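You operate a simulated robot arm through the tools that you are given. There is no shell and no other tool. Be economical: measure what you need, move in short steps, check, and stop when the job is done.

The job below is to be done with a simulated robot arm. You get a single attempt, and the scene is never put back.

Task
Pack the blue handled tray on the top of the island bench. At the end: the red pad stands where the grey pad stood; the grey pad stands on top of the green spool; the gold weight is in the blue handled tray; the silver weight is in the blue handled tray; whatever was shut is shut again. Leave all else as you found it, and nothing knocked over.

It is judged by the outcome, as a careful person would: the job done as asked, and still so three seconds after it is handed in. It fails if anything else is knocked over, pushed out of place, dropped, spilled or broken.

Robot
A 7-joint arm with a two-finger parallel gripper, fixed in place. Base frame: the origin is at the foot of the arm, x ahead of it, y to its left, z up; the work surface is at about z = 0. Units: cm, degrees, N and s.
With the tool pointing down near the work surface it reaches from about 24 to 62 cm from the base axis. Its first joint turns from -66.0 to 66.0 degrees. Payload 2.6 kg.
The TCP is the grasp point between the finger pads, 3 cm short of the fingertips. In the tool frame z runs along the fingers and y along their closing line. Largest opening 9.4 cm; finger width 2.8, thickness 1; the body of the gripper, 5 by 9.6 cm, starts 5.5 cm behind the TCP.
Orientation is that of the tool frame in the base frame, as a unit quaternion [x, y, z, w]. With the fingers straight down and closing along the base's y, the tool's x points along the base's -x, its y along +y and its z along -z.

Tools
- The arm moves only by the tool send_rows. Its argument "moves" is text: rows parted by semicolons, each of 7 numbers parted by spaces: the shift along the tool's x, y, z in cm, then the turn, a rotation vector about the tool's x, y, z in degrees, then the finger opening in cm, from 0 to 9.4. In form: dx dy dz rx ry rz grip; .... A call has 1 to 20 rows; each row is the pose to reach, as a shift and turn from the pose commanded when the call began, along the tool's axes at that moment. Each row takes 0.2 s and may step no farther than 5 cm and 8.6 degrees from the row before; otherwise, or with a gripper value out of range, the whole call is refused. Where a pose cannot be reached the arm comes as near as it can. A force on the tool above 40 N (or 10 N above the force at the start of the call, whichever is more), or a blocked arm, ends the call early, and 0.2 s more pass. The fingers move at their own pace (about 7.2 cm/s each) and stop on an object; they squeeze with about 22 N. The grip force told is the motor's: it shows also when the fingers shut on nothing. Time passes only in rows, and 0.2 s behind the last, so rows that repeat a pose let the fingers close. It gives the time, the measured TCP pose, the force on the tool (base axes), the opening and the grip force at its end, in the units of the frame above (readings bear some noise).
- Cameras (640 x 400 px; columns grow to the right, rows downward): "scene" is fixed at [3.52, 42.79, 56.12]; the picture's right is [-0.90, -0.44, 0.00], its down [-0.27, 0.56, -0.78] and it looks along [0.34, -0.71, -0.62] (base axes); focal length 310 px, centre (320, 200). "wrist" rides on the gripper at [7.6, 1.4, -10.2] in the tool frame; the picture's right is [-0.18, 0.98, 0.00], its down [-0.75, -0.14, -0.64] and it looks along [-0.63, -0.12, 0.77] (tool axes); focal length 243 px, centre (320, 200). There is no depth. A picture from a camera that has moved, and an enlarged one, comes with that camera's place and axes in the base frame and with its lens. The place of the scene camera against the robot may be out by one fixed shift of up to 2.5 cm in any direction.
- snapshot(camera): a new picture of that camera. It takes no simulated time.
- zoom(camera, box): a new picture of the part [left, top, right, bottom] of that camera's present view, enlarged. It takes no simulated time.
- finish_job(): hands the job in; it is judged then, once.

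Work in short steps. Places have to be worked out from the pictures, the camera data and where the tool is seen: move nearer, look again, correct. Check each grasp and each placing, and mend what went wrong. You have 120 turns and 68 pictures in all, those below and enlarged ones among them. Open the gripper and draw the arm clear of the work before you hand the job in, unless the task says otherwise; then end with one line.

The tools are called after ">>>" by a JSON object that holds its "name" and its "arguments". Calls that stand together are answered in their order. send_rows: Moves the arm, as the interface text tells. Its arguments: {"type":"object","properties":{"moves":{"type":"string"}},"required":["moves"]} The other tools are called the same way: snapshot (camera) takes a picture; zoom (camera, box) takes an enlarged picture of a part of a camera's view; finish_job () hands the job in.

At the start:

```text
time: 0.0
ee_pos: [32.56, -22.84, 29.96]
tool_rot: [0.0, 1.0, 0.0, 0.0]
force: [0.0, 0.1, 0.2]
gripper_width: 9.4
finger_force: 0.1
```

scene: 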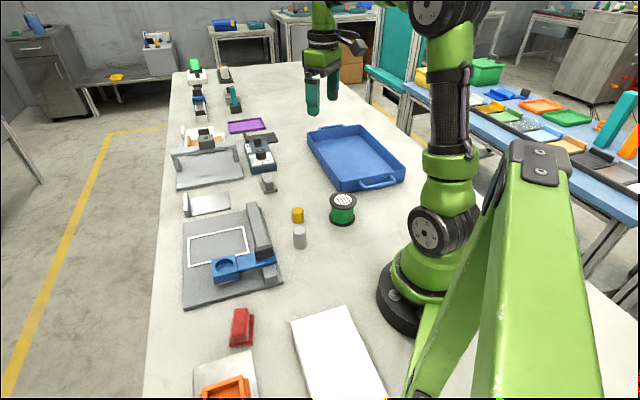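
wrist: 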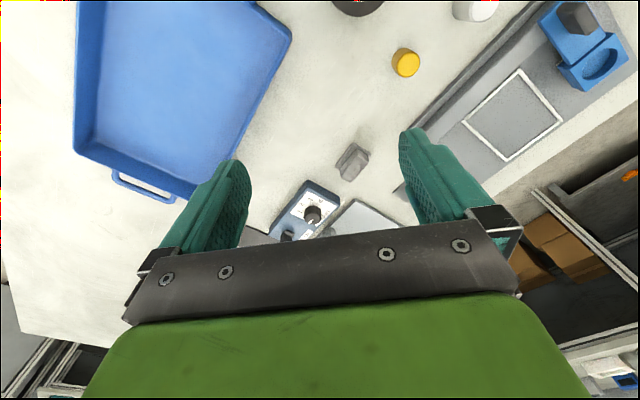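

I'll look closer at the objects on the bench first.

>>> {"name": "zoom", "arguments": {"camera": "scene", "box": [160, 120, 400, 270]}}

>>> {"name": "zoom", "arguments": {"camera": "scene", "box": [160, 250, 400, 400]}}

```text
2.67 times, centred on (280, 195) of scene
camera zoom: at [3.52, 42.79, 56.12], right [-0.9, -0.44, 0.0], down [-0.27, 0.56, -0.78], along [0.34, -0.71, -0.62], focal length 827 px, centre (427, 213)
```

zoom: 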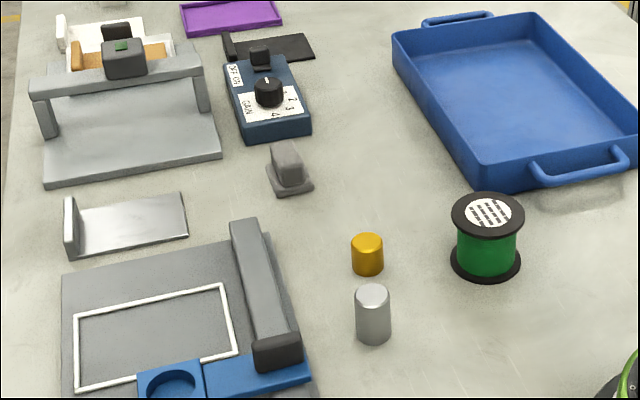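

```text
2.67 times, centred on (280, 325) of scene
camera zoom: at [3.52, 42.79, 56.12], right [-0.9, -0.44, 0.0], down [-0.27, 0.56, -0.78], along [0.34, -0.71, -0.62], focal length 827 px, centre (427, -133)
```

zoom: 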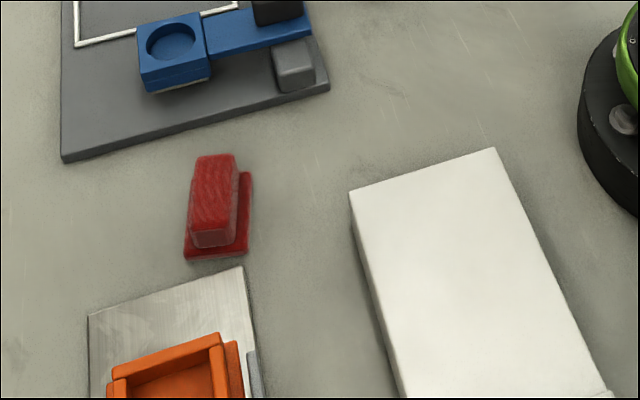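

Pads are flanged blocks, weights are free-standing; nothing seems to need opening. I estimate gold at about (34,-11), so I go above it and look.

>>> {"name": "send_rows", "arguments": {"moves": "-0.4 3 3 0 0 0 9.4;-0.7 6 6 0 0 0 9.4;-1 9 9 0 0 0 9.4;-1.4 11.8 12 0 0 0 9.4;-1.4 11.8 12 0 0 0 9.4"}}

>>> {"name": "snapshot", "arguments": {"camera": "wrist"}}

>>> {"name": "snapshot", "arguments": {"camera": "scene"}}

```text
time: 1.2
ee_pos: [34.27, -10.8, 17.98]
tool_rot: [0.0, 1.0, 0.0, 0.0]
force: [-1.4, -0.4, 1.2]
gripper_width: 9.39
finger_force: 0.0
```

```text
63 pictures are left
camera wrist: at [26.59, -9.5, 28.18], right [0.18, 0.98, 0.0], down [0.75, -0.14, 0.64], along [0.63, -0.12, -0.77], focal length 243 px, centre (320, 200)
```

wrist: 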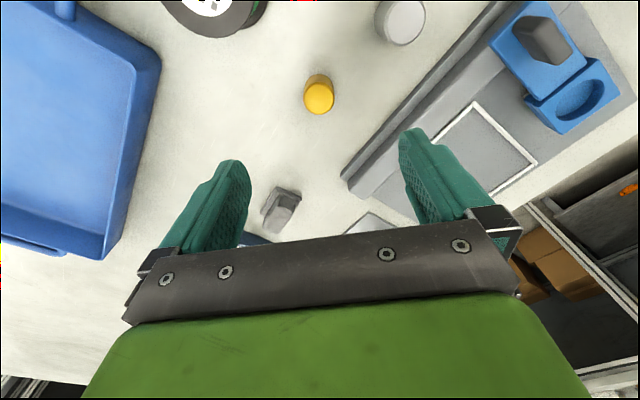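

```text
62 pictures are left
```

scene: 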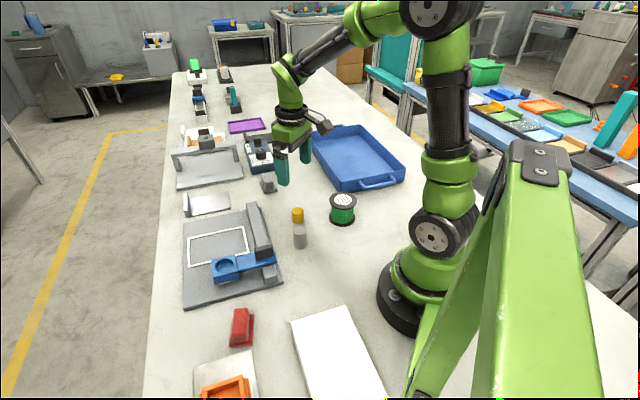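

Gold weight at about (34.2,-11.1), roughly 3 cm wide and tall. I descend to it with fingers open.

>>> {"name": "send_rows", "arguments": {"moves": "0 -0.3 4.5 0 0 0 9.4;0 -0.3 9 0 0 0 9.4;0 -0.3 12 0 0 0 8;0 -0.3 14.2 0 0 0 6;0 -0.3 14.2 0 0 0 6"}}

>>> {"name": "snapshot", "arguments": {"camera": "wrist"}}

```text
time: 2.4
ee_pos: [34.24, -11.35, 3.87]
tool_rot: [0.0, 1.0, -0.001, -0.001]
force: [0.2, 0.3, -0.2]
gripper_width: 6.0
finger_force: 0.2
```

```text
61 pictures are left
camera wrist: at [26.53, -10.01, 14.04], right [0.18, 0.98, 0.0], down [0.75, -0.14, 0.64], along [0.63, -0.12, -0.77], focal length 243 px, centre (320, 200)
```

wrist: 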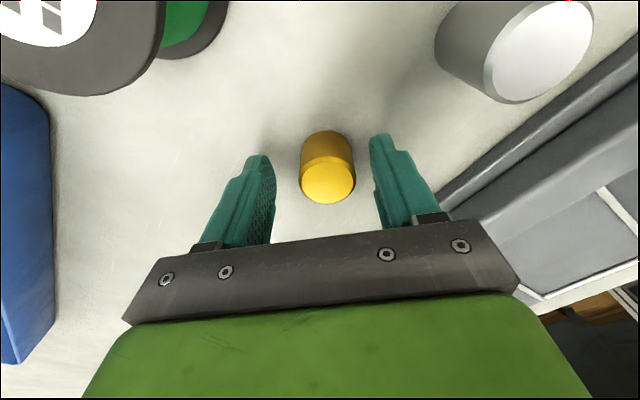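

Gold sits between the fingers; close and lift slightly.

>>> {"name": "send_rows", "arguments": {"moves": "0 0.2 0.3 0 0 0 4;0 0.2 0.3 0 0 0 1.5;0 0.2 0.3 0 0 0 1.5;0 0.2 0.3 0 0 0 1.5;0 0.2 -2 0 0 0 1.5;0 0.2 -5 0 0 0 1.5;0 0.2 -9 0 0 0 1.5;0 0.2 -12 0 0 0 1.5"}}

>>> {"name": "snapshot", "arguments": {"camera": "wrist"}}

```text
time: 4.2
ee_pos: [34.01, -11.19, 15.91]
tool_rot: [-0.001, 1.0, 0.0, -0.001]
force: [-0.7, -0.3, -2.3]
gripper_width: 3.15
finger_force: 22.0
```

```text
60 pictures are left
camera wrist: at [26.36, -9.86, 26.2], right [0.18, 0.98, 0.0], down [0.75, -0.14, 0.64], along [0.63, -0.12, -0.77], focal length 243 px, centre (320, 200)
```

wrist: 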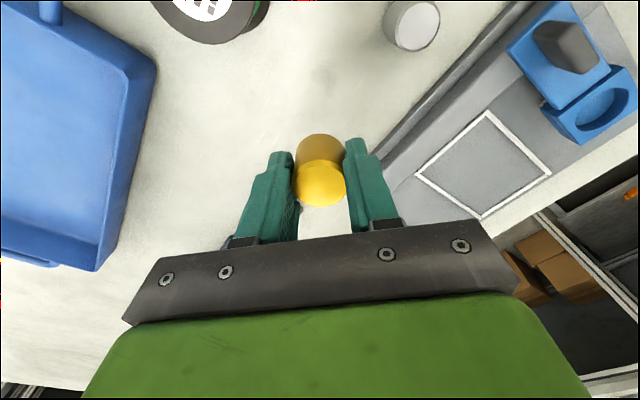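

Gold is held (3.15 cm opening). I carry it over the tray, estimated interior around (32,-40).

>>> {"name": "send_rows", "arguments": {"moves": "0 -4.5 -1 0 0 0 1.5;0 -9 -2 0 0 0 1.5;0 -13.5 -2 0 0 0 1.5;0.2 -18 -2 0 0 0 1.5;0.5 -22.5 -2 0 0 0 1.5;1 -27 -2 0 0 0 1.5;1 -27 -2 0 0 0 1.5"}}

>>> {"name": "snapshot", "arguments": {"camera": "wrist"}}

>>> {"name": "snapshot", "arguments": {"camera": "scene"}}

```text
time: 5.8
ee_pos: [33.03, -38.25, 17.93]
tool_rot: [0.0, 1.0, 0.0, 0.0]
force: [-0.2, -0.8, -2.6]
gripper_width: 3.15
finger_force: 22.2
```

```text
59 pictures are left
camera wrist: at [25.42, -36.86, 28.23], right [0.18, 0.98, 0.0], down [0.75, -0.14, 0.64], along [0.63, -0.12, -0.77], focal length 243 px, centre (320, 200)
```

wrist: 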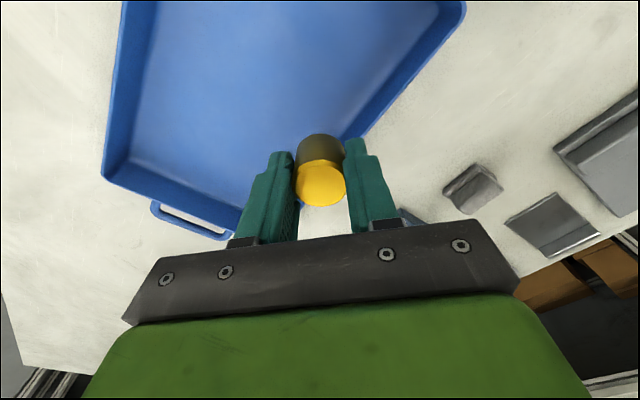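

```text
58 pictures are left
```

scene: 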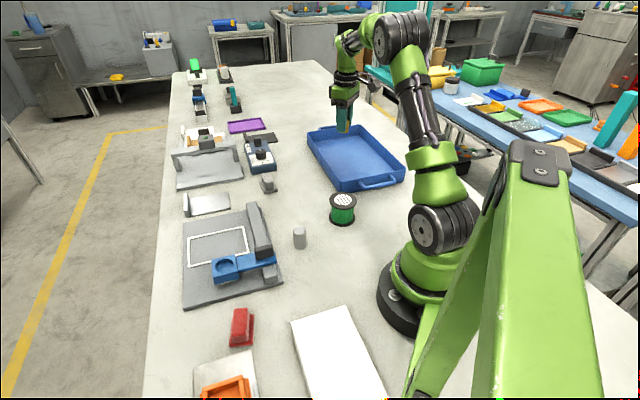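

Tray wall line runs from (28,-26) to (50,-52); a spot at (34.5,-44) is ~7 cm inside. I move there and lower to z≈6.

>>> {"name": "send_rows", "arguments": {"moves": "-0.7 -3 0 0 0 0 1.5;-1.5 -5.8 0 0 0 0 1.5;-1.5 -5.8 4 0 0 0 1.5;-1.5 -5.8 8 0 0 0 1.5;-1.5 -5.8 11 0 0 0 1.5;-1.5 -5.8 12 0 0 0 1.5;-1.5 -5.8 12 0 0 0 1.5"}}

>>> {"name": "snapshot", "arguments": {"camera": "wrist"}}

```text
time: 7.4
ee_pos: [34.55, -44.0, 5.74]
tool_rot: [0.0, 1.0, -0.001, 0.0]
force: [1.0, -1.0, -2.6]
gripper_width: 3.13
finger_force: 22.1
```

```text
57 pictures are left
camera wrist: at [27.01, -42.68, 15.96], right [0.18, 0.98, 0.0], down [0.75, -0.14, 0.64], along [0.63, -0.12, -0.77], focal length 243 px, centre (320, 200)
```

wrist: 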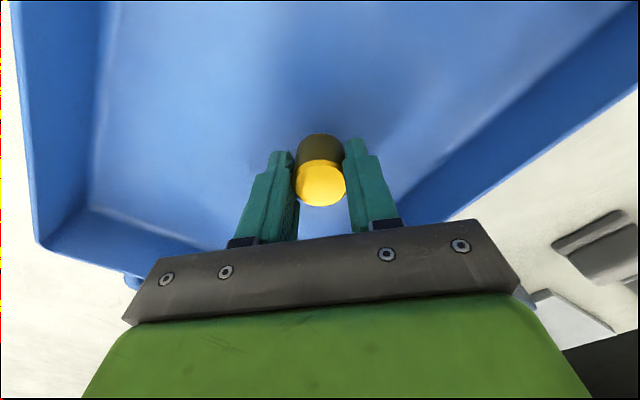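

Well inside the tray. Lower gently, watching the force.

>>> {"name": "send_rows", "arguments": {"moves": "0 0 0.4 0 0 0 1.5;0 0 0.8 0 0 0 1.5;0 0 1.1 0 0 0 1.5;0 0 1.3 0 0 0 1.5;0 0 1.3 0 0 0 1.5"}}

```text
time: 8.6
ee_pos: [34.69, -43.98, 4.75]
tool_rot: [0.001, 1.0, 0.001, 0.0]
force: [0.0, -0.1, -2.5]
gripper_width: 3.14
finger_force: 22.3
```

>>> {"name": "send_rows", "arguments": {"moves": "0 0 0.2 0 0 0 1.5;0 0 0.4 0 0 0 1.5;0 0 0.4 0 0 0 1.5"}}

```text
time: 9.4
ee_pos: [34.68, -44.02, 4.31]
tool_rot: [-0.001, 1.0, 0.001, 0.0]
force: [-0.5, 0.1, -2.8]
gripper_width: 3.1
finger_force: 21.9
```

>>> {"name": "send_rows", "arguments": {"moves": "0 0 0.15 0 0 0 1.5;0 0 0.3 0 0 0 1.5;0 0 0.3 0 0 0 1.5"}}

```text
time: 10.2
ee_pos: [34.52, -43.95, 4.13]
tool_rot: [0.0, 1.0, -0.001, 0.003]
force: [-2.7, 3.5, 17.3]
gripper_width: 3.14
finger_force: 22.0
```

Contact (17 N up): it's on the tray floor. Release gently and rise.

>>> {"name": "send_rows", "arguments": {"moves": "0 0 -0.1 0 0 0 1.5;0 0 -0.1 0 0 0 3.8;0 0 -0.1 0 0 0 5;0 0 -0.1 0 0 0 5.5;0 0 -3 0 0 0 5.5;0 0 -7.5 0 0 0 5.5;0 0 -12 0 0 0 5.5;0 0 -14 0 0 0 6"}}

>>> {"name": "snapshot", "arguments": {"camera": "wrist"}}

```text
time: 12.0
ee_pos: [34.43, -43.89, 17.91]
tool_rot: [0.0, 1.0, 0.001, 0.001]
force: [-1.1, 0.6, 0.0]
gripper_width: 6.01
finger_force: 0.1
```

```text
56 pictures are left
camera wrist: at [26.82, -42.64, 28.22], right [0.18, 0.98, 0.0], down [0.75, -0.14, 0.64], along [0.63, -0.12, -0.77], focal length 243 px, centre (320, 200)
```

wrist: 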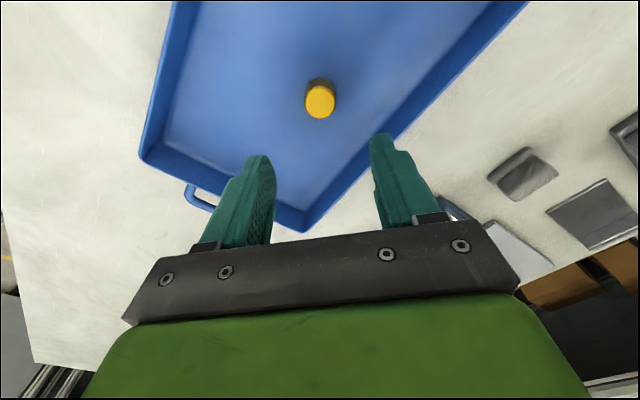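

Gold stands upright in the tray. Now over to the silver weight near (29,-3.6).

>>> {"name": "send_rows", "arguments": {"moves": "0 4.5 0 0 0 0 6;0 9 0 0 0 0 7;0 13.5 0 0 0 0 9.4;0.5 18 0 0 0 0 9.4;1.5 22.5 0 0 0 0 9.4;2.5 27 0 0 0 0 9.4;3.5 31.5 0 0 0 0 9.4;4.4 36 0 0 0 0 9.4;5.2 40.2 0 0 0 0 9.4;5.2 40.2 2 0 0 0 9.4;5.2 40.2 2 0 0 0 9.4"}}

>>> {"name": "snapshot", "arguments": {"camera": "wrist"}}

```text
time: 14.4
ee_pos: [29.3, -3.73, 16.03]
tool_rot: [-0.001, 1.0, 0.0, 0.001]
force: [-0.6, -0.3, -0.1]
gripper_width: 9.39
finger_force: 0.2
```

```text
55 pictures are left
camera wrist: at [21.65, -2.44, 26.18], right [0.18, 0.98, 0.0], down [0.75, -0.14, 0.64], along [0.63, -0.12, -0.77], focal length 243 px, centre (320, 200)
```

wrist: 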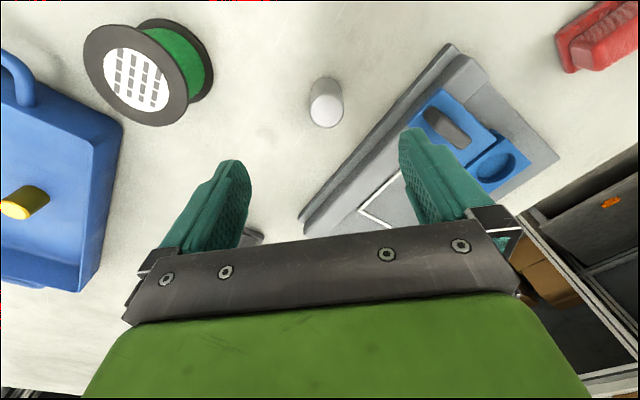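

Silver top at about (29.3,-3.4), 3.2 cm wide, ~4.5 tall. Descend with a 6 cm opening to stay clear of the fixture rail.

>>> {"name": "send_rows", "arguments": {"moves": "0 0.3 3 0 0 0 6.4;0 0.3 6 0 0 0 6.2;0 0.3 9 0 0 0 6.2;0 0.3 12 0 0 0 6.2;0 0.3 12 0 0 0 6.2"}}

>>> {"name": "snapshot", "arguments": {"camera": "wrist"}}

```text
time: 15.6
ee_pos: [29.42, -3.46, 3.97]
tool_rot: [0.001, 1.0, 0.0, 0.0]
force: [0.5, -0.1, 0.5]
gripper_width: 6.18
finger_force: 0.0
```

```text
54 pictures are left
camera wrist: at [21.82, -2.13, 14.27], right [0.18, 0.98, 0.0], down [0.75, -0.14, 0.64], along [0.63, -0.12, -0.77], focal length 243 px, centre (320, 200)
```

wrist: 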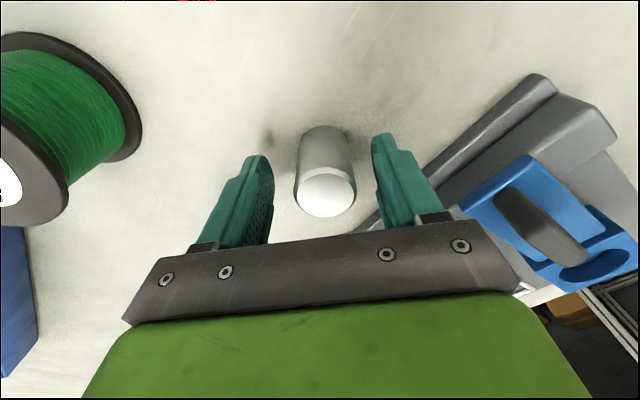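

Centred. Close and lift.

>>> {"name": "send_rows", "arguments": {"moves": "0 0.1 0 0 0 0 4;0 0.1 0 0 0 0 1.5;0 0.1 0 0 0 0 1.5;0 0.1 0 0 0 0 1.5;0 0.1 -4 0 0 0 1.5;0 0.1 -8.5 0 0 0 1.5;0 0.1 -13 0 0 0 1.5;0 0.1 -14 0 0 0 1.5"}}

```text
time: 17.4
ee_pos: [29.27, -3.42, 18.11]
tool_rot: [0.0, 1.0, 0.0, 0.001]
force: [-0.4, 0.1, -2.7]
gripper_width: 3.15
finger_force: 22.3
```

Held. Carry to the tray at about (29.5,-37).

>>> {"name": "send_rows", "arguments": {"moves": "-0.5 -4.5 0 0 0 0 1.5;-1 -9 0 0 0 0 1.5;-1 -13.5 0 0 0 0 1.5;-1 -18 0 0 0 0 1.5;-1 -22.5 0 0 0 0 1.5;-0.5 -27 0 0 0 0 1.5;-0.2 -31.5 0 0 0 0 1.5;-0.2 -33.6 3 0 0 0 1.5;-0.2 -33.6 7 0 0 0 1.5;-0.2 -33.6 10 0 0 0 1.5;-0.2 -33.6 10 0 0 0 1.5"}}

>>> {"name": "snapshot", "arguments": {"camera": "wrist"}}

```text
time: 19.8
ee_pos: [29.38, -37.15, 7.85]
tool_rot: [0.0, 1.0, 0.001, 0.0]
force: [0.4, 0.9, -3.1]
gripper_width: 3.16
finger_force: 22.1
```

```text
53 pictures are left
camera wrist: at [21.79, -35.81, 18.04], right [0.18, 0.98, 0.0], down [0.75, -0.14, 0.64], along [0.63, -0.12, -0.77], focal length 243 px, centre (320, 200)
```

wrist: 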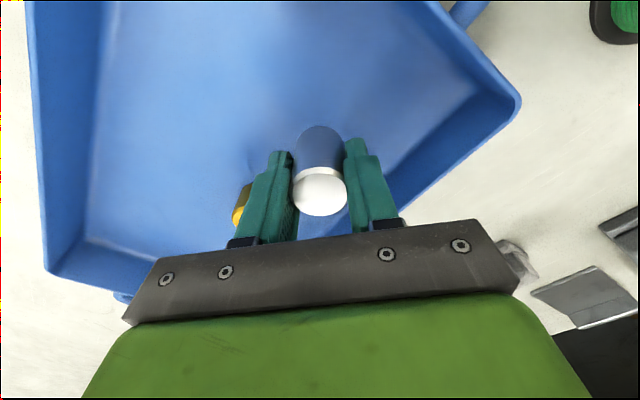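

>>> {"name": "send_rows", "arguments": {"moves": "0 0 1 0 0 0 1.5;0 0 2 0 0 0 1.5;0 0 2.7 0 0 0 1.5;0 0 3 0 0 0 1.5;0 0 3.15 0 0 0 1.5;0 0 3.15 0 0 0 1.5"}}

```text
time: 21.2
ee_pos: [29.43, -36.97, 4.7]
tool_rot: [0.0, 1.0, -0.001, 0.0]
force: [-2.5, 1.1, 6.1]
gripper_width: 3.16
finger_force: 22.4
```

Contact has begun (force from -3 to +6 N). Release and rise.

>>> {"name": "send_rows", "arguments": {"moves": "0 0 0.03 0 0 0 1.5;0 0 0 0 0 0 3.8;0 0 0 0 0 0 5;0 0 0 0 0 0 5.4;0 0 -4 0 0 0 5.4;0 0 -8.5 0 0 0 5.4;0 0 -13 0 0 0 5.4;0 0 -14 0 0 0 6"}}

>>> {"name": "snapshot", "arguments": {"camera": "wrist"}}

```text
time: 23.0
ee_pos: [29.75, -37.09, 18.86]
tool_rot: [0.0, 1.0, 0.0, 0.001]
force: [-0.7, 0.7, -0.2]
gripper_width: 6.01
finger_force: 0.1
```

```text
52 pictures are left
camera wrist: at [22.12, -35.77, 29.1], right [0.18, 0.98, 0.0], down [0.75, -0.14, 0.64], along [0.63, -0.12, -0.77], focal length 243 px, centre (320, 200)
```

wrist: 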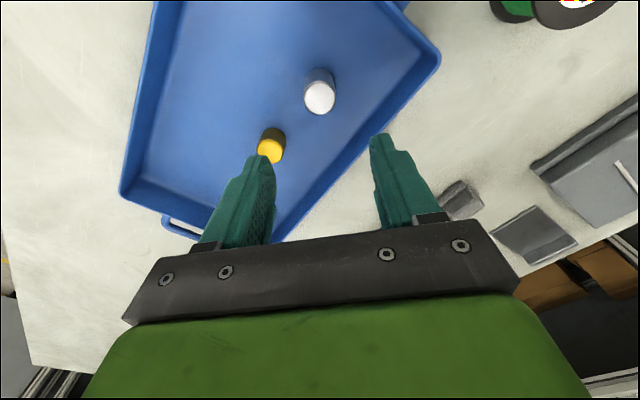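

Both weights stand in the tray. Now above the grey pad, about (48,-19.5).

>>> {"name": "send_rows", "arguments": {"moves": "-3.1 3 0 0 0 0 9.4;-6.2 6 0 0 0 0 9.4;-9.3 9 0 0 0 0 9.4;-12.4 12 0 0 0 0 9.4;-15.5 15 0 0 0 0 9.4;-18.3 17.6 1 0 0 0 9.4;-18.3 17.6 3.9 0 0 0 9.4;-18.3 17.6 3.9 0 0 0 9.4"}}

>>> {"name": "snapshot", "arguments": {"camera": "wrist"}}

```text
time: 24.8
ee_pos: [47.9, -19.31, 14.77]
tool_rot: [0.001, 1.0, 0.0, -0.001]
force: [0.4, 0.2, -0.6]
gripper_width: 9.41
finger_force: 0.0
```

```text
51 pictures are left
camera wrist: at [40.34, -17.96, 25.14], right [0.18, 0.98, 0.0], down [0.75, -0.14, 0.64], along [0.63, -0.12, -0.77], focal length 243 px, centre (320, 200)
```

wrist: 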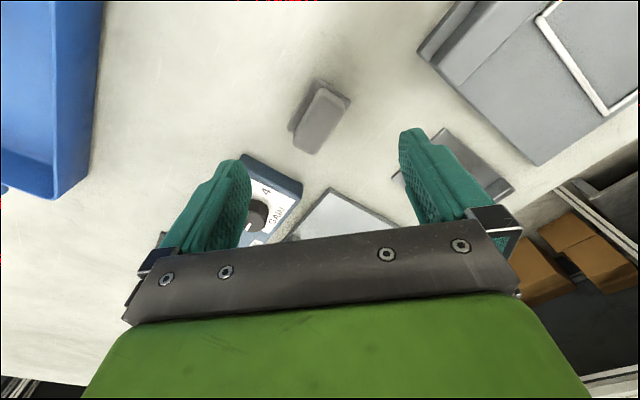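

>>> {"name": "zoom", "arguments": {"camera": "wrist", "box": [240, 60, 400, 160]}}

```text
4.00 times, centred on (320, 110) of wrist
camera zoom: at [40.34, -17.96, 25.14], right [0.18, 0.98, 0.0], down [0.75, -0.14, 0.64], along [0.63, -0.12, -0.77], focal length 970 px, centre (320, 560)
```

zoom: 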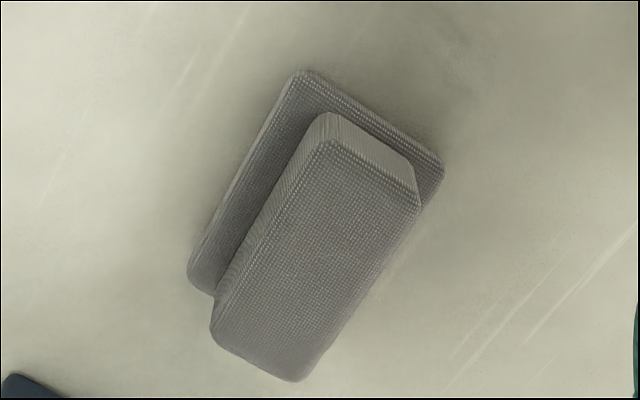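

Grey pad centre comes out at (49.3,-19.9), height ~3.5, long axis at about -43°, block 2.5 cm across. I turn the tool +43° about its z and come over it.

>>> {"name": "send_rows", "arguments": {"moves": "-0.3 -0.1 0 0 0 7.2 9.4;-0.6 -0.2 0 0 0 14.4 9.4;-0.9 -0.3 0 0 0 21.6 9.4;-1.2 -0.4 0 0 0 28.8 8;-1.4 -0.6 2 0 0 36 7;-1.4 -0.6 4 0 0 43.2 6;-1.4 -0.6 5 0 0 43.2 6;-1.4 -0.6 5 0 0 43.2 6"}}

>>> {"name": "snapshot", "arguments": {"camera": "wrist"}}

```text
time: 26.6
ee_pos: [49.29, -20.13, 9.93]
tool_rot: [0.368, 0.93, 0.0, 0.0]
force: [-0.4, 0.0, -0.3]
gripper_width: 5.99
finger_force: 0.1
```

```text
49 pictures are left
camera wrist: at [44.69, -13.94, 20.14], right [0.81, 0.59, 0.0], down [0.45, -0.62, 0.64], along [0.38, -0.52, -0.77], focal length 243 px, centre (320, 200)
```

wrist: 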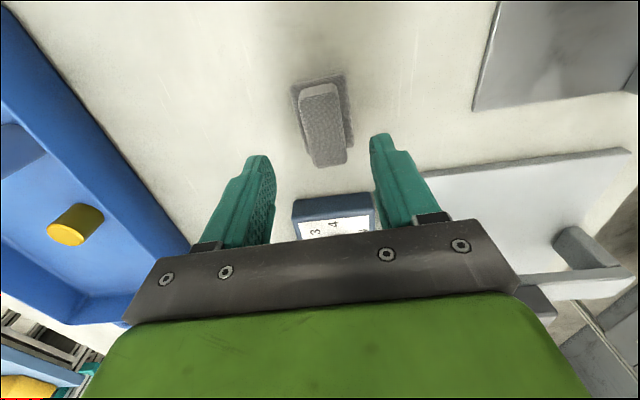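

>>> {"name": "send_rows", "arguments": {"moves": "0.2 0.1 2 0 0 0 6;0.35 0.25 3.3 0 0 0 5.6;0.35 0.25 3.3 0 0 0 5.6"}}

>>> {"name": "snapshot", "arguments": {"camera": "wrist"}}

```text
time: 27.4
ee_pos: [49.1, -19.6, 6.56]
tool_rot: [0.369, 0.929, 0.0, -0.001]
force: [0.3, -0.9, -1.0]
gripper_width: 5.58
finger_force: 0.2
```

```text
48 pictures are left
camera wrist: at [44.56, -13.37, 16.93], right [0.81, 0.59, 0.0], down [0.45, -0.62, 0.64], along [0.38, -0.52, -0.77], focal length 243 px, centre (320, 200)
```

wrist: 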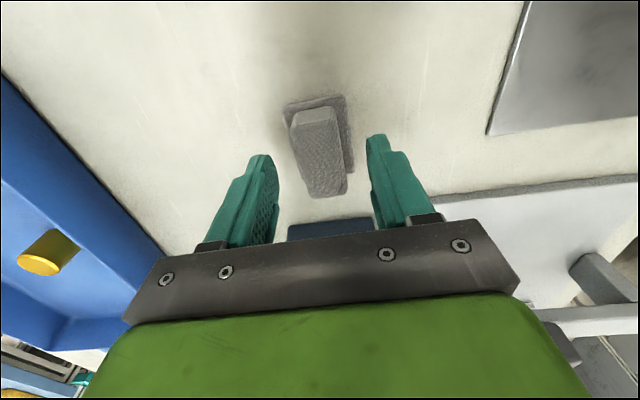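

Aligned within ~0.3 cm. Lower to z≈4.6 and look before closing.

>>> {"name": "send_rows", "arguments": {"moves": "0.2 0.1 1 0 0 0 5.6;0.2 0.1 1.9 0 0 0 5.6;0.2 0.1 1.9 0 0 0 5.6"}}

>>> {"name": "zoom", "arguments": {"camera": "wrist", "box": [200, 80, 440, 230]}}

```text
time: 28.2
ee_pos: [49.16, -19.29, 4.85]
tool_rot: [0.368, 0.93, -0.001, 0.001]
force: [-0.6, -0.2, 0.8]
gripper_width: 5.61
finger_force: 0.1
```

```text
2.67 times, centred on (320, 155) of wrist
camera zoom: at [44.52, -13.17, 15.03], right [0.81, 0.59, 0.0], down [0.45, -0.62, 0.64], along [0.38, -0.52, -0.77], focal length 647 px, centre (320, 320)
```

zoom: 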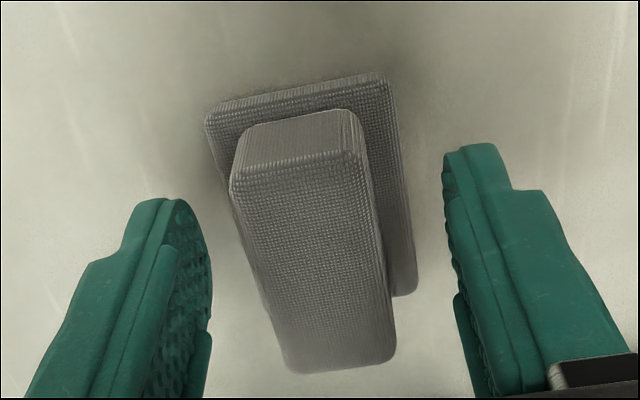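

Alignment good. Close, and lift a little.

>>> {"name": "send_rows", "arguments": {"moves": "0 0 0.2 0 0 0 4;0 0 0.2 0 0 0 1;0 0 0.2 0 0 0 1;0 0 0.2 0 0 0 1;0 0 0.2 0 0 0 1;0 0 -2 0 0 0 1;0 0 -5 0 0 0 1;0 0 -5 0 0 0 1"}}

>>> {"name": "snapshot", "arguments": {"camera": "wrist"}}

```text
time: 30.0
ee_pos: [49.2, -19.24, 9.82]
tool_rot: [0.368, 0.93, -0.001, 0.0]
force: [0.5, -0.9, -1.2]
gripper_width: 2.74
finger_force: 21.7
```

```text
46 pictures are left
camera wrist: at [44.56, -13.22, 19.99], right [0.81, 0.59, 0.0], down [0.45, -0.62, 0.64], along [0.38, -0.52, -0.77], focal length 243 px, centre (320, 200)
```

wrist: 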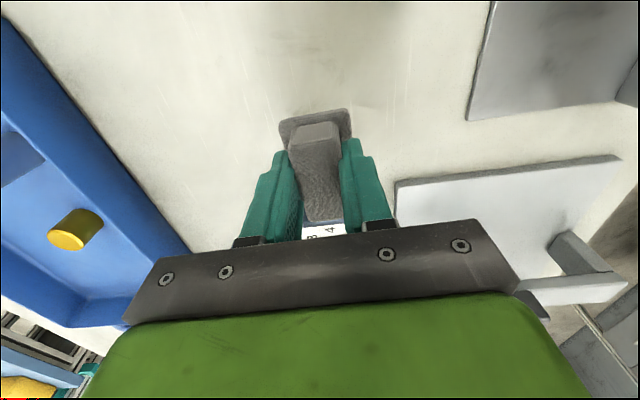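

>>> {"name": "zoom", "arguments": {"camera": "wrist", "box": [240, 90, 400, 240]}}

```text
2.67 times, centred on (320, 165) of wrist
camera zoom: at [44.56, -13.22, 19.99], right [0.81, 0.59, 0.0], down [0.45, -0.62, 0.64], along [0.38, -0.52, -0.77], focal length 647 px, centre (320, 293)
```

zoom: 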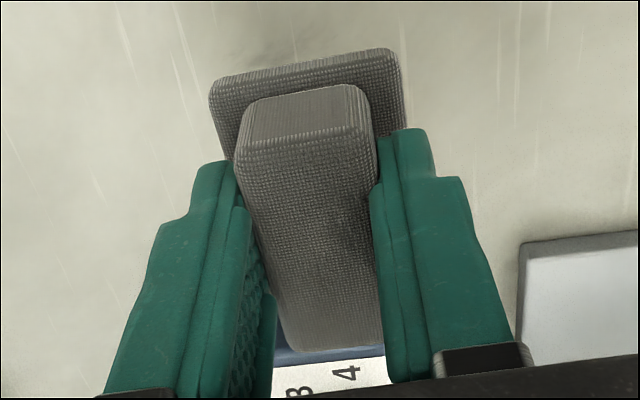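

Pad held. Now raise and carry it over towards the spool near (26,-17.5), staying at z≈20.

>>> {"name": "send_rows", "arguments": {"moves": "0 0 -5 0 0 0 1;2.9 -2.3 -9 0 0 0 1;5.8 -4.6 -10 0 0 0 1;8.7 -6.9 -10 0 0 0 1;11.6 -9.2 -10 0 0 0 1;14.5 -11.5 -10 0 0 0 1;17.2 -13.8 -10 0 0 0 1;17.2 -13.8 -10 0 0 0 1"}}

>>> {"name": "snapshot", "arguments": {"camera": "wrist"}}

>>> {"name": "snapshot", "arguments": {"camera": "scene"}}

```text
refused: row 2 steps farther than a row can; nothing moved
```

```text
44 pictures are left
camera wrist: at [44.56, -13.22, 19.99], right [0.81, 0.59, 0.0], down [0.45, -0.62, 0.64], along [0.38, -0.52, -0.77], focal length 243 px, centre (320, 200)
```

wrist: 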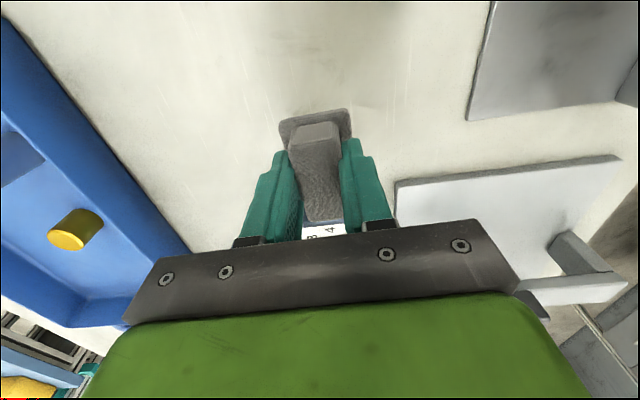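

```text
43 pictures are left
```

scene: 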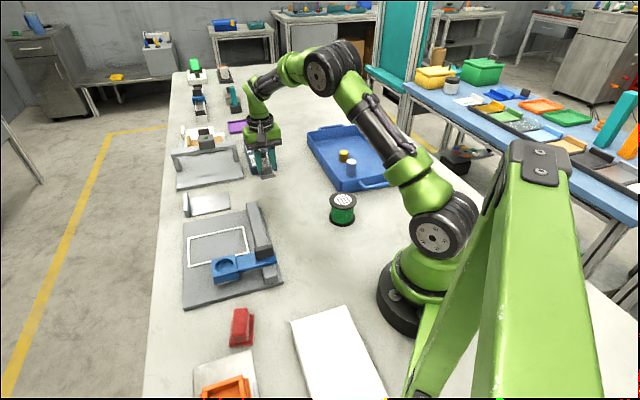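

The second row stepped too far; nothing moved. Same path with an extra step.

>>> {"name": "send_rows", "arguments": {"moves": "0 0 -4.8 0 0 0 1;0 0 -9 0 0 0 1;2.9 -2.3 -10 0 0 0 1;5.8 -4.6 -10 0 0 0 1;8.7 -6.9 -10 0 0 0 1;11.6 -9.2 -10 0 0 0 1;14.5 -11.5 -10 0 0 0 1;17.2 -13.8 -10 0 0 0 1;17.2 -13.8 -10 0 0 0 1"}}

>>> {"name": "snapshot", "arguments": {"camera": "wrist"}}

>>> {"name": "snapshot", "arguments": {"camera": "scene"}}

```text
time: 32.0
ee_pos: [27.03, -17.68, 19.41]
tool_rot: [0.369, 0.93, 0.0, 0.0]
force: [-0.2, 0.5, -0.6]
gripper_width: 2.7
finger_force: 22.2
```

```text
42 pictures are left
camera wrist: at [22.46, -11.56, 29.78], right [0.81, 0.59, 0.0], down [0.45, -0.62, 0.64], along [0.38, -0.52, -0.77], focal length 243 px, centre (320, 200)
```

wrist: 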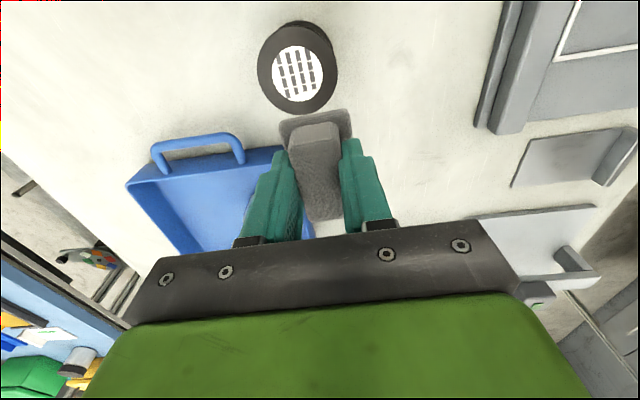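

```text
41 pictures are left
```

scene: 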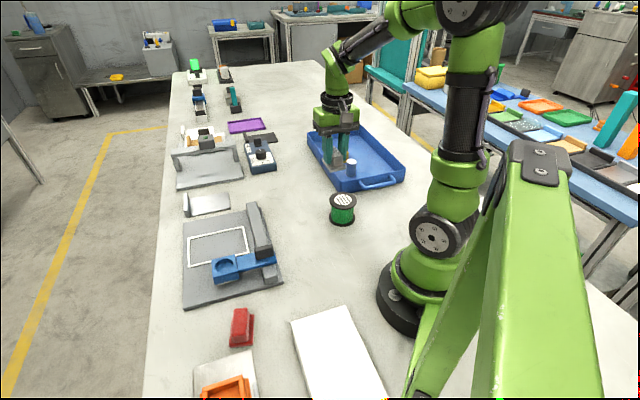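

Spool top triangulates to (24.1,-17.05), z≈6.0, 7 cm wide. I move above it and lower to leave ~2 cm gap.

>>> {"name": "send_rows", "arguments": {"moves": "1.5 -0.8 0 0 0 0 1;2.95 -1.57 0 0 0 0 1;2.95 -1.57 3.5 0 0 0 1;2.95 -1.57 6.4 0 0 0 1;2.95 -1.57 6.4 0 0 0 1"}}

>>> {"name": "snapshot", "arguments": {"camera": "wrist"}}

>>> {"name": "zoom", "arguments": {"camera": "scene", "box": [260, 110, 440, 250]}}

```text
time: 33.2
ee_pos: [23.77, -16.7, 13.25]
tool_rot: [0.369, 0.93, 0.0, 0.0]
force: [-0.3, -0.2, -1.0]
gripper_width: 2.71
finger_force: 22.1
```

```text
40 pictures are left
camera wrist: at [19.25, -10.5, 23.56], right [0.81, 0.59, 0.0], down [0.45, -0.62, 0.64], along [0.38, -0.52, -0.77], focal length 243 px, centre (320, 200)
```

wrist: 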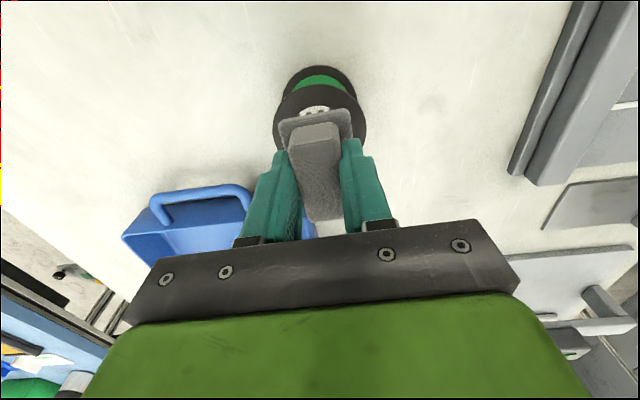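

```text
2.86 times, centred on (350, 180) of scene
camera zoom: at [3.52, 42.79, 56.12], right [-0.9, -0.44, 0.0], down [-0.27, 0.56, -0.78], along [0.34, -0.71, -0.62], focal length 886 px, centre (234, 257)
```

zoom: 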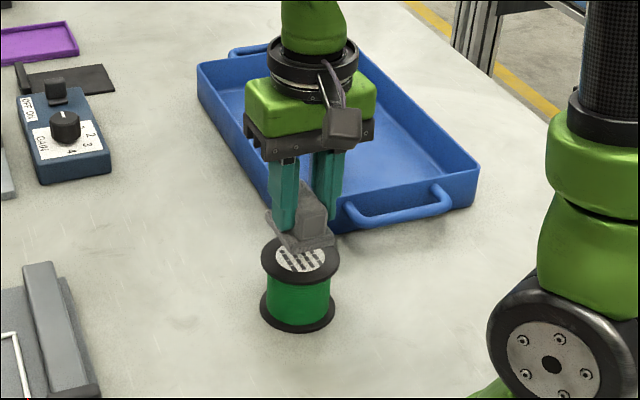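

Centred laterally over the spool. Lower gently.

>>> {"name": "send_rows", "arguments": {"moves": "0 0 1 0 0 0 1;0 0 1.8 0 0 0 1;0 0 2.2 0 0 0 1;0 0 2.2 0 0 0 1"}}

>>> {"name": "snapshot", "arguments": {"camera": "wrist"}}

>>> {"name": "zoom", "arguments": {"camera": "scene", "box": [300, 150, 400, 240]}}

```text
time: 34.2
ee_pos: [23.88, -16.85, 11.03]
tool_rot: [0.368, 0.93, 0.0, 0.0]
force: [0.3, 2.2, -0.7]
gripper_width: 2.71
finger_force: 21.6
```

```text
38 pictures are left
camera wrist: at [19.24, -10.61, 21.32], right [0.81, 0.59, 0.0], down [0.45, -0.62, 0.64], along [0.38, -0.52, -0.77], focal length 243 px, centre (320, 200)
```

wrist: 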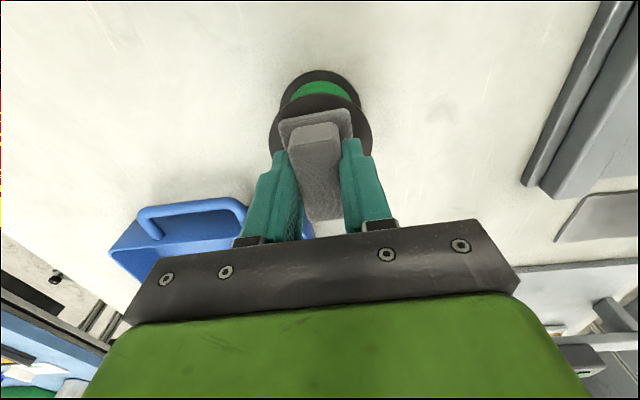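

```text
4.44 times, centred on (350, 195) of scene
camera zoom: at [3.52, 42.79, 56.12], right [-0.9, -0.44, 0.0], down [-0.27, 0.56, -0.78], along [0.34, -0.71, -0.62], focal length 1379 px, centre (187, 222)
```

zoom: 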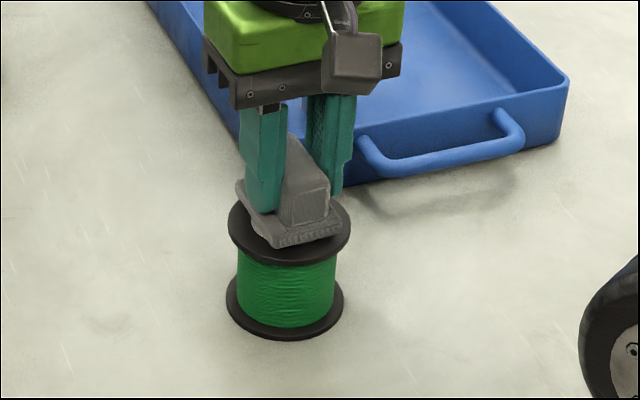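

Scene view shows it centred; wrist suggests a slight offset, so I shift 0.25 cm toward tool +x and lower to contact.

>>> {"name": "send_rows", "arguments": {"moves": "0.25 0 0.1 0 0 0 1;0.25 0 0.25 0 0 0 1;0.25 0 0.4 0 0 0 1;0.25 0 0.4 0 0 0 1"}}

```text
time: 35.2
ee_pos: [23.87, -16.68, 10.65]
tool_rot: [0.368, 0.93, 0.0, 0.001]
force: [-3.6, 1.7, 20.1]
gripper_width: 2.7
finger_force: 22.0
```

Contact with 20 N. Ease off 0.1, open the fingers and rise straight.

>>> {"name": "send_rows", "arguments": {"moves": "0 0 -0.1 0 0 0 1;0 0 -0.1 0 0 0 2.9;0 0 -0.1 0 0 0 3.6;0 0 -0.1 0 0 0 4.6;0 0 -0.1 0 0 0 5;0 0 -3 0 0 0 5;0 0 -7 0 0 0 5;0 0 -9 0 0 0 5"}}

>>> {"name": "snapshot", "arguments": {"camera": "wrist"}}

>>> {"name": "zoom", "arguments": {"camera": "scene", "box": [300, 150, 400, 240]}}

```text
time: 37.0
ee_pos: [23.46, -16.53, 19.87]
tool_rot: [0.368, 0.93, 0.0, -0.001]
force: [0.3, 1.2, 0.4]
gripper_width: 4.99
finger_force: 0.0
```

```text
36 pictures are left
camera wrist: at [18.99, -10.46, 29.97], right [0.81, 0.59, 0.0], down [0.45, -0.62, 0.64], along [0.38, -0.52, -0.77], focal length 243 px, centre (320, 200)
```

wrist: 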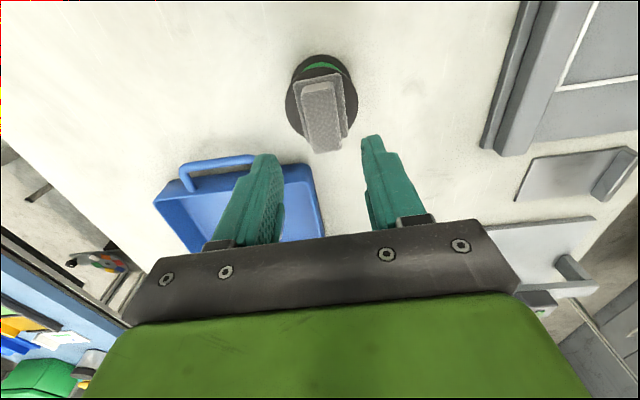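

```text
4.44 times, centred on (350, 195) of scene
camera zoom: at [3.52, 42.79, 56.12], right [-0.9, -0.44, 0.0], down [-0.27, 0.56, -0.78], along [0.34, -0.71, -0.62], focal length 1379 px, centre (187, 222)
```

zoom: 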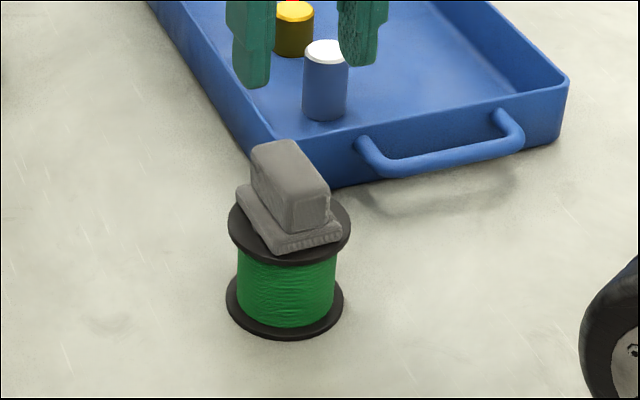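

Grey pad stands on the spool. Now swing over to the red pad near (28.5,20).

>>> {"name": "send_rows", "arguments": {"moves": "-0.13 4.24 0 0 0 0 6;1.15 8.5 0 0 0 0 8;3.16 12.1 0 0 0 0 9.4;5.88 15.7 0 0 0 0 9.4;8.96 19 0 0 0 0 9.4;12.4 22 0 0 0 0 9.4;15.9 24.9 0 0 0 0 9.4;19 27.5 0 0 0 0 9.4;21.7 29.7 0 0 0 0 9.4;21.7 29.7 2 0 0 0 9.4;21.7 29.7 2 0 0 0 9.4"}}

>>> {"name": "snapshot", "arguments": {"camera": "wrist"}}

```text
time: 39.4
ee_pos: [28.23, 19.99, 17.6]
tool_rot: [0.369, 0.93, -0.001, 0.0]
force: [-0.5, -0.1, 0.6]
gripper_width: 9.39
finger_force: 0.0
```

```text
34 pictures are left
camera wrist: at [23.65, 26.15, 27.82], right [0.81, 0.59, 0.0], down [0.45, -0.62, 0.64], along [0.38, -0.52, -0.77], focal length 243 px, centre (320, 200)
```

wrist: 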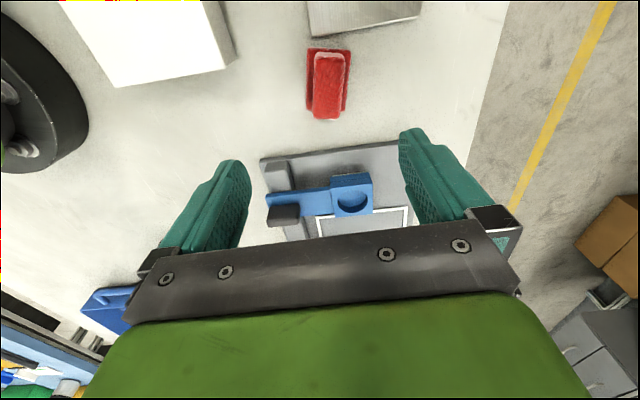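

>>> {"name": "zoom", "arguments": {"camera": "wrist", "box": [264, 30, 392, 130]}}

```text
4.00 times, centred on (328, 80) of wrist
camera zoom: at [23.65, 26.15, 27.82], right [0.81, 0.59, 0.0], down [0.45, -0.62, 0.64], along [0.38, -0.52, -0.77], focal length 970 px, centre (288, 680)
```

zoom: 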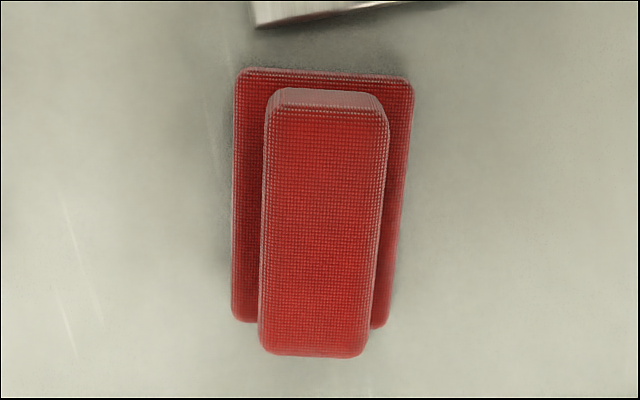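

Red pad: centre ≈(28.2,21.2), long axis ≈ -57°. Turn tool another 13.5° and descend to z≈8.

>>> {"name": "send_rows", "arguments": {"moves": "0.4 0.45 2 0 0 7 9;0.82 0.87 5 0 0 13.5 7;0.82 0.87 9 0 0 13.5 6;0.82 0.87 9.6 0 0 13.5 6;0.82 0.87 9.6 0 0 13.5 6"}}

>>> {"name": "snapshot", "arguments": {"camera": "wrist"}}

>>> {"name": "snapshot", "arguments": {"camera": "scene"}}

```text
time: 40.6
ee_pos: [28.19, 21.08, 8.0]
tool_rot: [0.475, 0.88, 0.0, 0.0]
force: [0.6, -0.2, -0.1]
gripper_width: 6.0
finger_force: 0.1
```

```text
32 pictures are left
camera wrist: at [25.16, 28.12, 18.32], right [0.92, 0.39, 0.0], down [0.3, -0.71, 0.64], along [0.25, -0.59, -0.77], focal length 243 px, centre (320, 200)
```

wrist: 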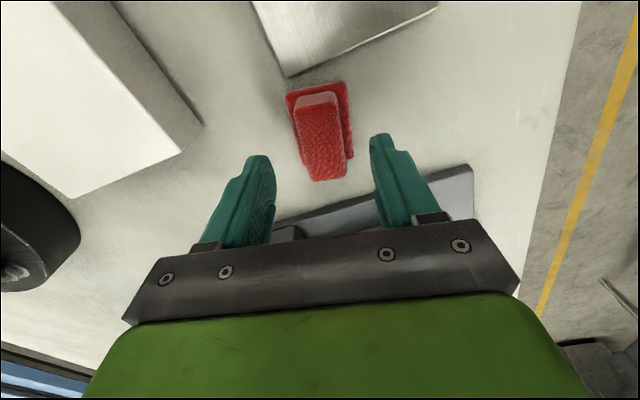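

```text
31 pictures are left
```

scene: 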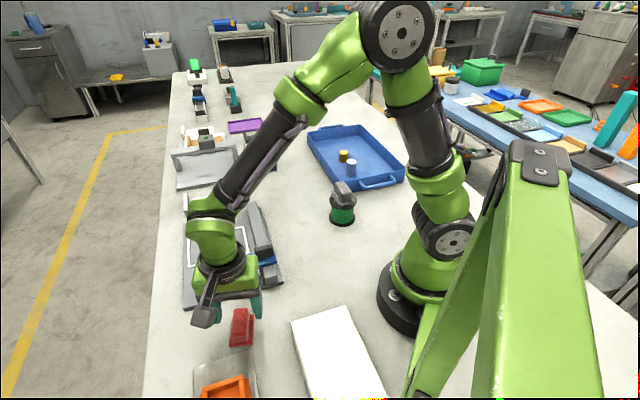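

Alignment good. Descend to z≈4.65 and close.

>>> {"name": "send_rows", "arguments": {"moves": "0.1 0.05 1.5 0 0 0 5.8;0.15 0.05 3 0 0 0 5.8;0.15 0.05 3.35 0 0 0 5.8;0.15 0.05 3.35 0 0 0 5.8"}}

>>> {"name": "zoom", "arguments": {"camera": "wrist", "box": [200, 80, 440, 230]}}

```text
time: 41.6
ee_pos: [28.11, 21.23, 4.78]
tool_rot: [0.476, 0.88, 0.0, 0.0]
force: [0.3, 0.4, -0.1]
gripper_width: 5.8
finger_force: 0.0
```

```text
2.67 times, centred on (320, 155) of wrist
camera zoom: at [25.11, 28.3, 14.95], right [0.92, 0.39, 0.0], down [0.3, -0.71, 0.64], along [0.25, -0.59, -0.77], focal length 647 px, centre (320, 320)
```

zoom: 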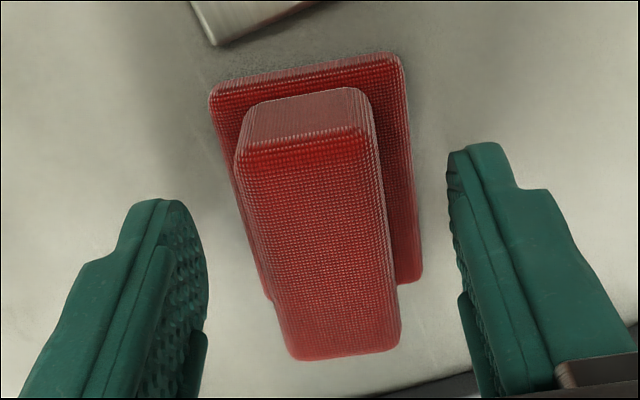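

Red sits ~0.6 cm further along tool +x than grey did in my grasp; I shift so the grasps match (then I can reuse the grey pick pose), then close and lift.

>>> {"name": "send_rows", "arguments": {"moves": "0.6 0 0 0 0 0 5.6;0.6 0 0.1 0 0 0 4;0.6 0 0.1 0 0 0 1;0.6 0 0.1 0 0 0 1;0.6 0 0.1 0 0 0 1;0.6 0 0.1 0 0 0 1;0.6 0 -2 0 0 0 1;0.6 0 -5 0 0 0 1;0.6 0 -5 0 0 0 1"}}

>>> {"name": "zoom", "arguments": {"camera": "wrist", "box": [240, 90, 400, 240]}}

```text
time: 43.6
ee_pos: [27.9, 21.88, 9.68]
tool_rot: [0.475, 0.88, 0.0, -0.001]
force: [0.2, 0.1, -0.2]
gripper_width: 2.71
finger_force: 21.6
```

```text
2.67 times, centred on (320, 165) of wrist
camera zoom: at [24.8, 28.94, 19.93], right [0.92, 0.39, 0.0], down [0.3, -0.71, 0.64], along [0.25, -0.59, -0.77], focal length 647 px, centre (320, 293)
```

zoom: 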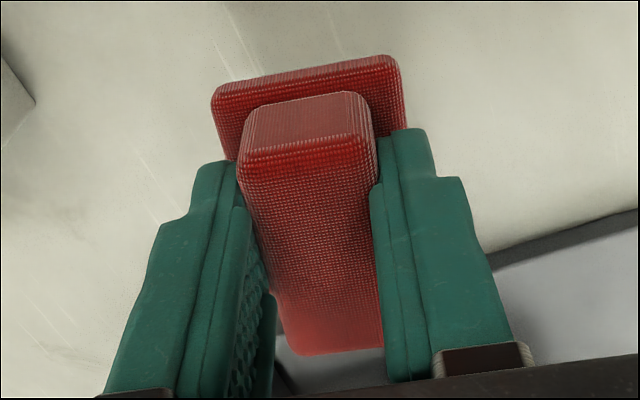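

The grasp matches the grey one. Lift and carry to above the grey's old place, turning back 13.5°.

>>> {"name": "send_rows", "arguments": {"moves": "0 0 -4.5 0 0 0 1;0 0 -9 0 0 0 1;-4.2 -0.43 -10 0 0 0 1;-8.4 -0.87 -10 0 0 0 1;-12.6 -1.3 -10 0 0 0 1;-16.8 -1.74 -10 0 0 0 1;-21 -2.17 -10 0 0 0 1;-25.2 -2.6 -10 0 0 -3 1;-29.4 -3.04 -10 0 0 -6 1;-33.6 -3.48 -10 0 0 -9 1;-37.8 -3.9 -10 0 0 -12 1;-42 -4.35 -10 0 0 -13.5 1;-46.1 -4.78 -10 0 0 -13.5 1;-46.1 -4.78 -6 0 0 -13.5 1;-46.1 -4.78 -3 0 0 -13.5 1;-46.1 -4.78 -3 0 0 -13.5 1"}}

>>> {"name": "snapshot", "arguments": {"camera": "wrist"}}

>>> {"name": "snapshot", "arguments": {"camera": "scene"}}

```text
time: 47.0
ee_pos: [49.15, -19.47, 12.78]
tool_rot: [0.368, 0.93, 0.0, -0.001]
force: [0.1, -0.8, -0.7]
gripper_width: 2.7
finger_force: 21.9
```

```text
28 pictures are left
camera wrist: at [44.49, -13.27, 23.08], right [0.81, 0.59, 0.0], down [0.45, -0.62, 0.64], along [0.38, -0.52, -0.77], focal length 243 px, centre (320, 200)
```

wrist: 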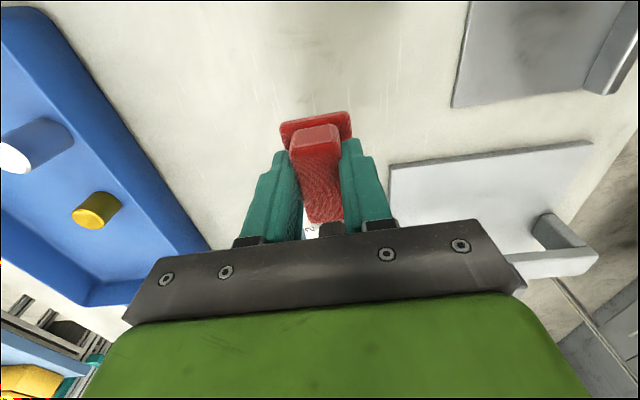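

```text
27 pictures are left
```

scene: 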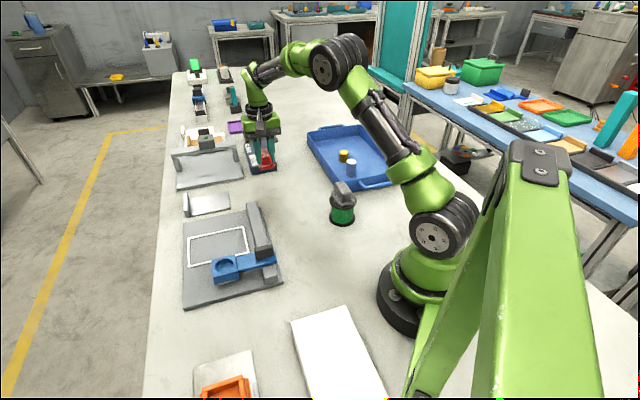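

Now lower to just above the bench.

>>> {"name": "send_rows", "arguments": {"moves": "0.1 0.15 3 0 0 0 1;0.1 0.15 6 0 0 0 1;0.1 0.15 7.5 0 0 0 1;0.1 0.15 7.9 0 0 0 1;0.1 0.15 7.9 0 0 0 1"}}

```text
time: 48.2
ee_pos: [49.26, -19.36, 4.85]
tool_rot: [0.369, 0.929, 0.001, 0.0]
force: [0.1, -0.2, 0.0]
gripper_width: 2.71
finger_force: 21.9
```

>>> {"name": "send_rows", "arguments": {"moves": "0.05 0 0.1 0 0 0 1;0.05 0 0.2 0 0 0 1;0.05 0 0.2 0 0 0 1"}}

```text
time: 49.0
ee_pos: [49.18, -19.18, 4.64]
tool_rot: [0.368, 0.93, 0.0, 0.0]
force: [0.1, -0.5, -0.9]
gripper_width: 2.7
finger_force: 22.0
```

>>> {"name": "send_rows", "arguments": {"moves": "0 0 0.1 0 0 0 1;0 0 0.15 0 0 0 1;0 0 0.15 0 0 0 1"}}

```text
time: 49.8
ee_pos: [49.2, -19.18, 4.5]
tool_rot: [0.368, 0.93, 0.0, 0.002]
force: [-5.1, 0.9, 16.4]
gripper_width: 2.73
finger_force: 22.0
```

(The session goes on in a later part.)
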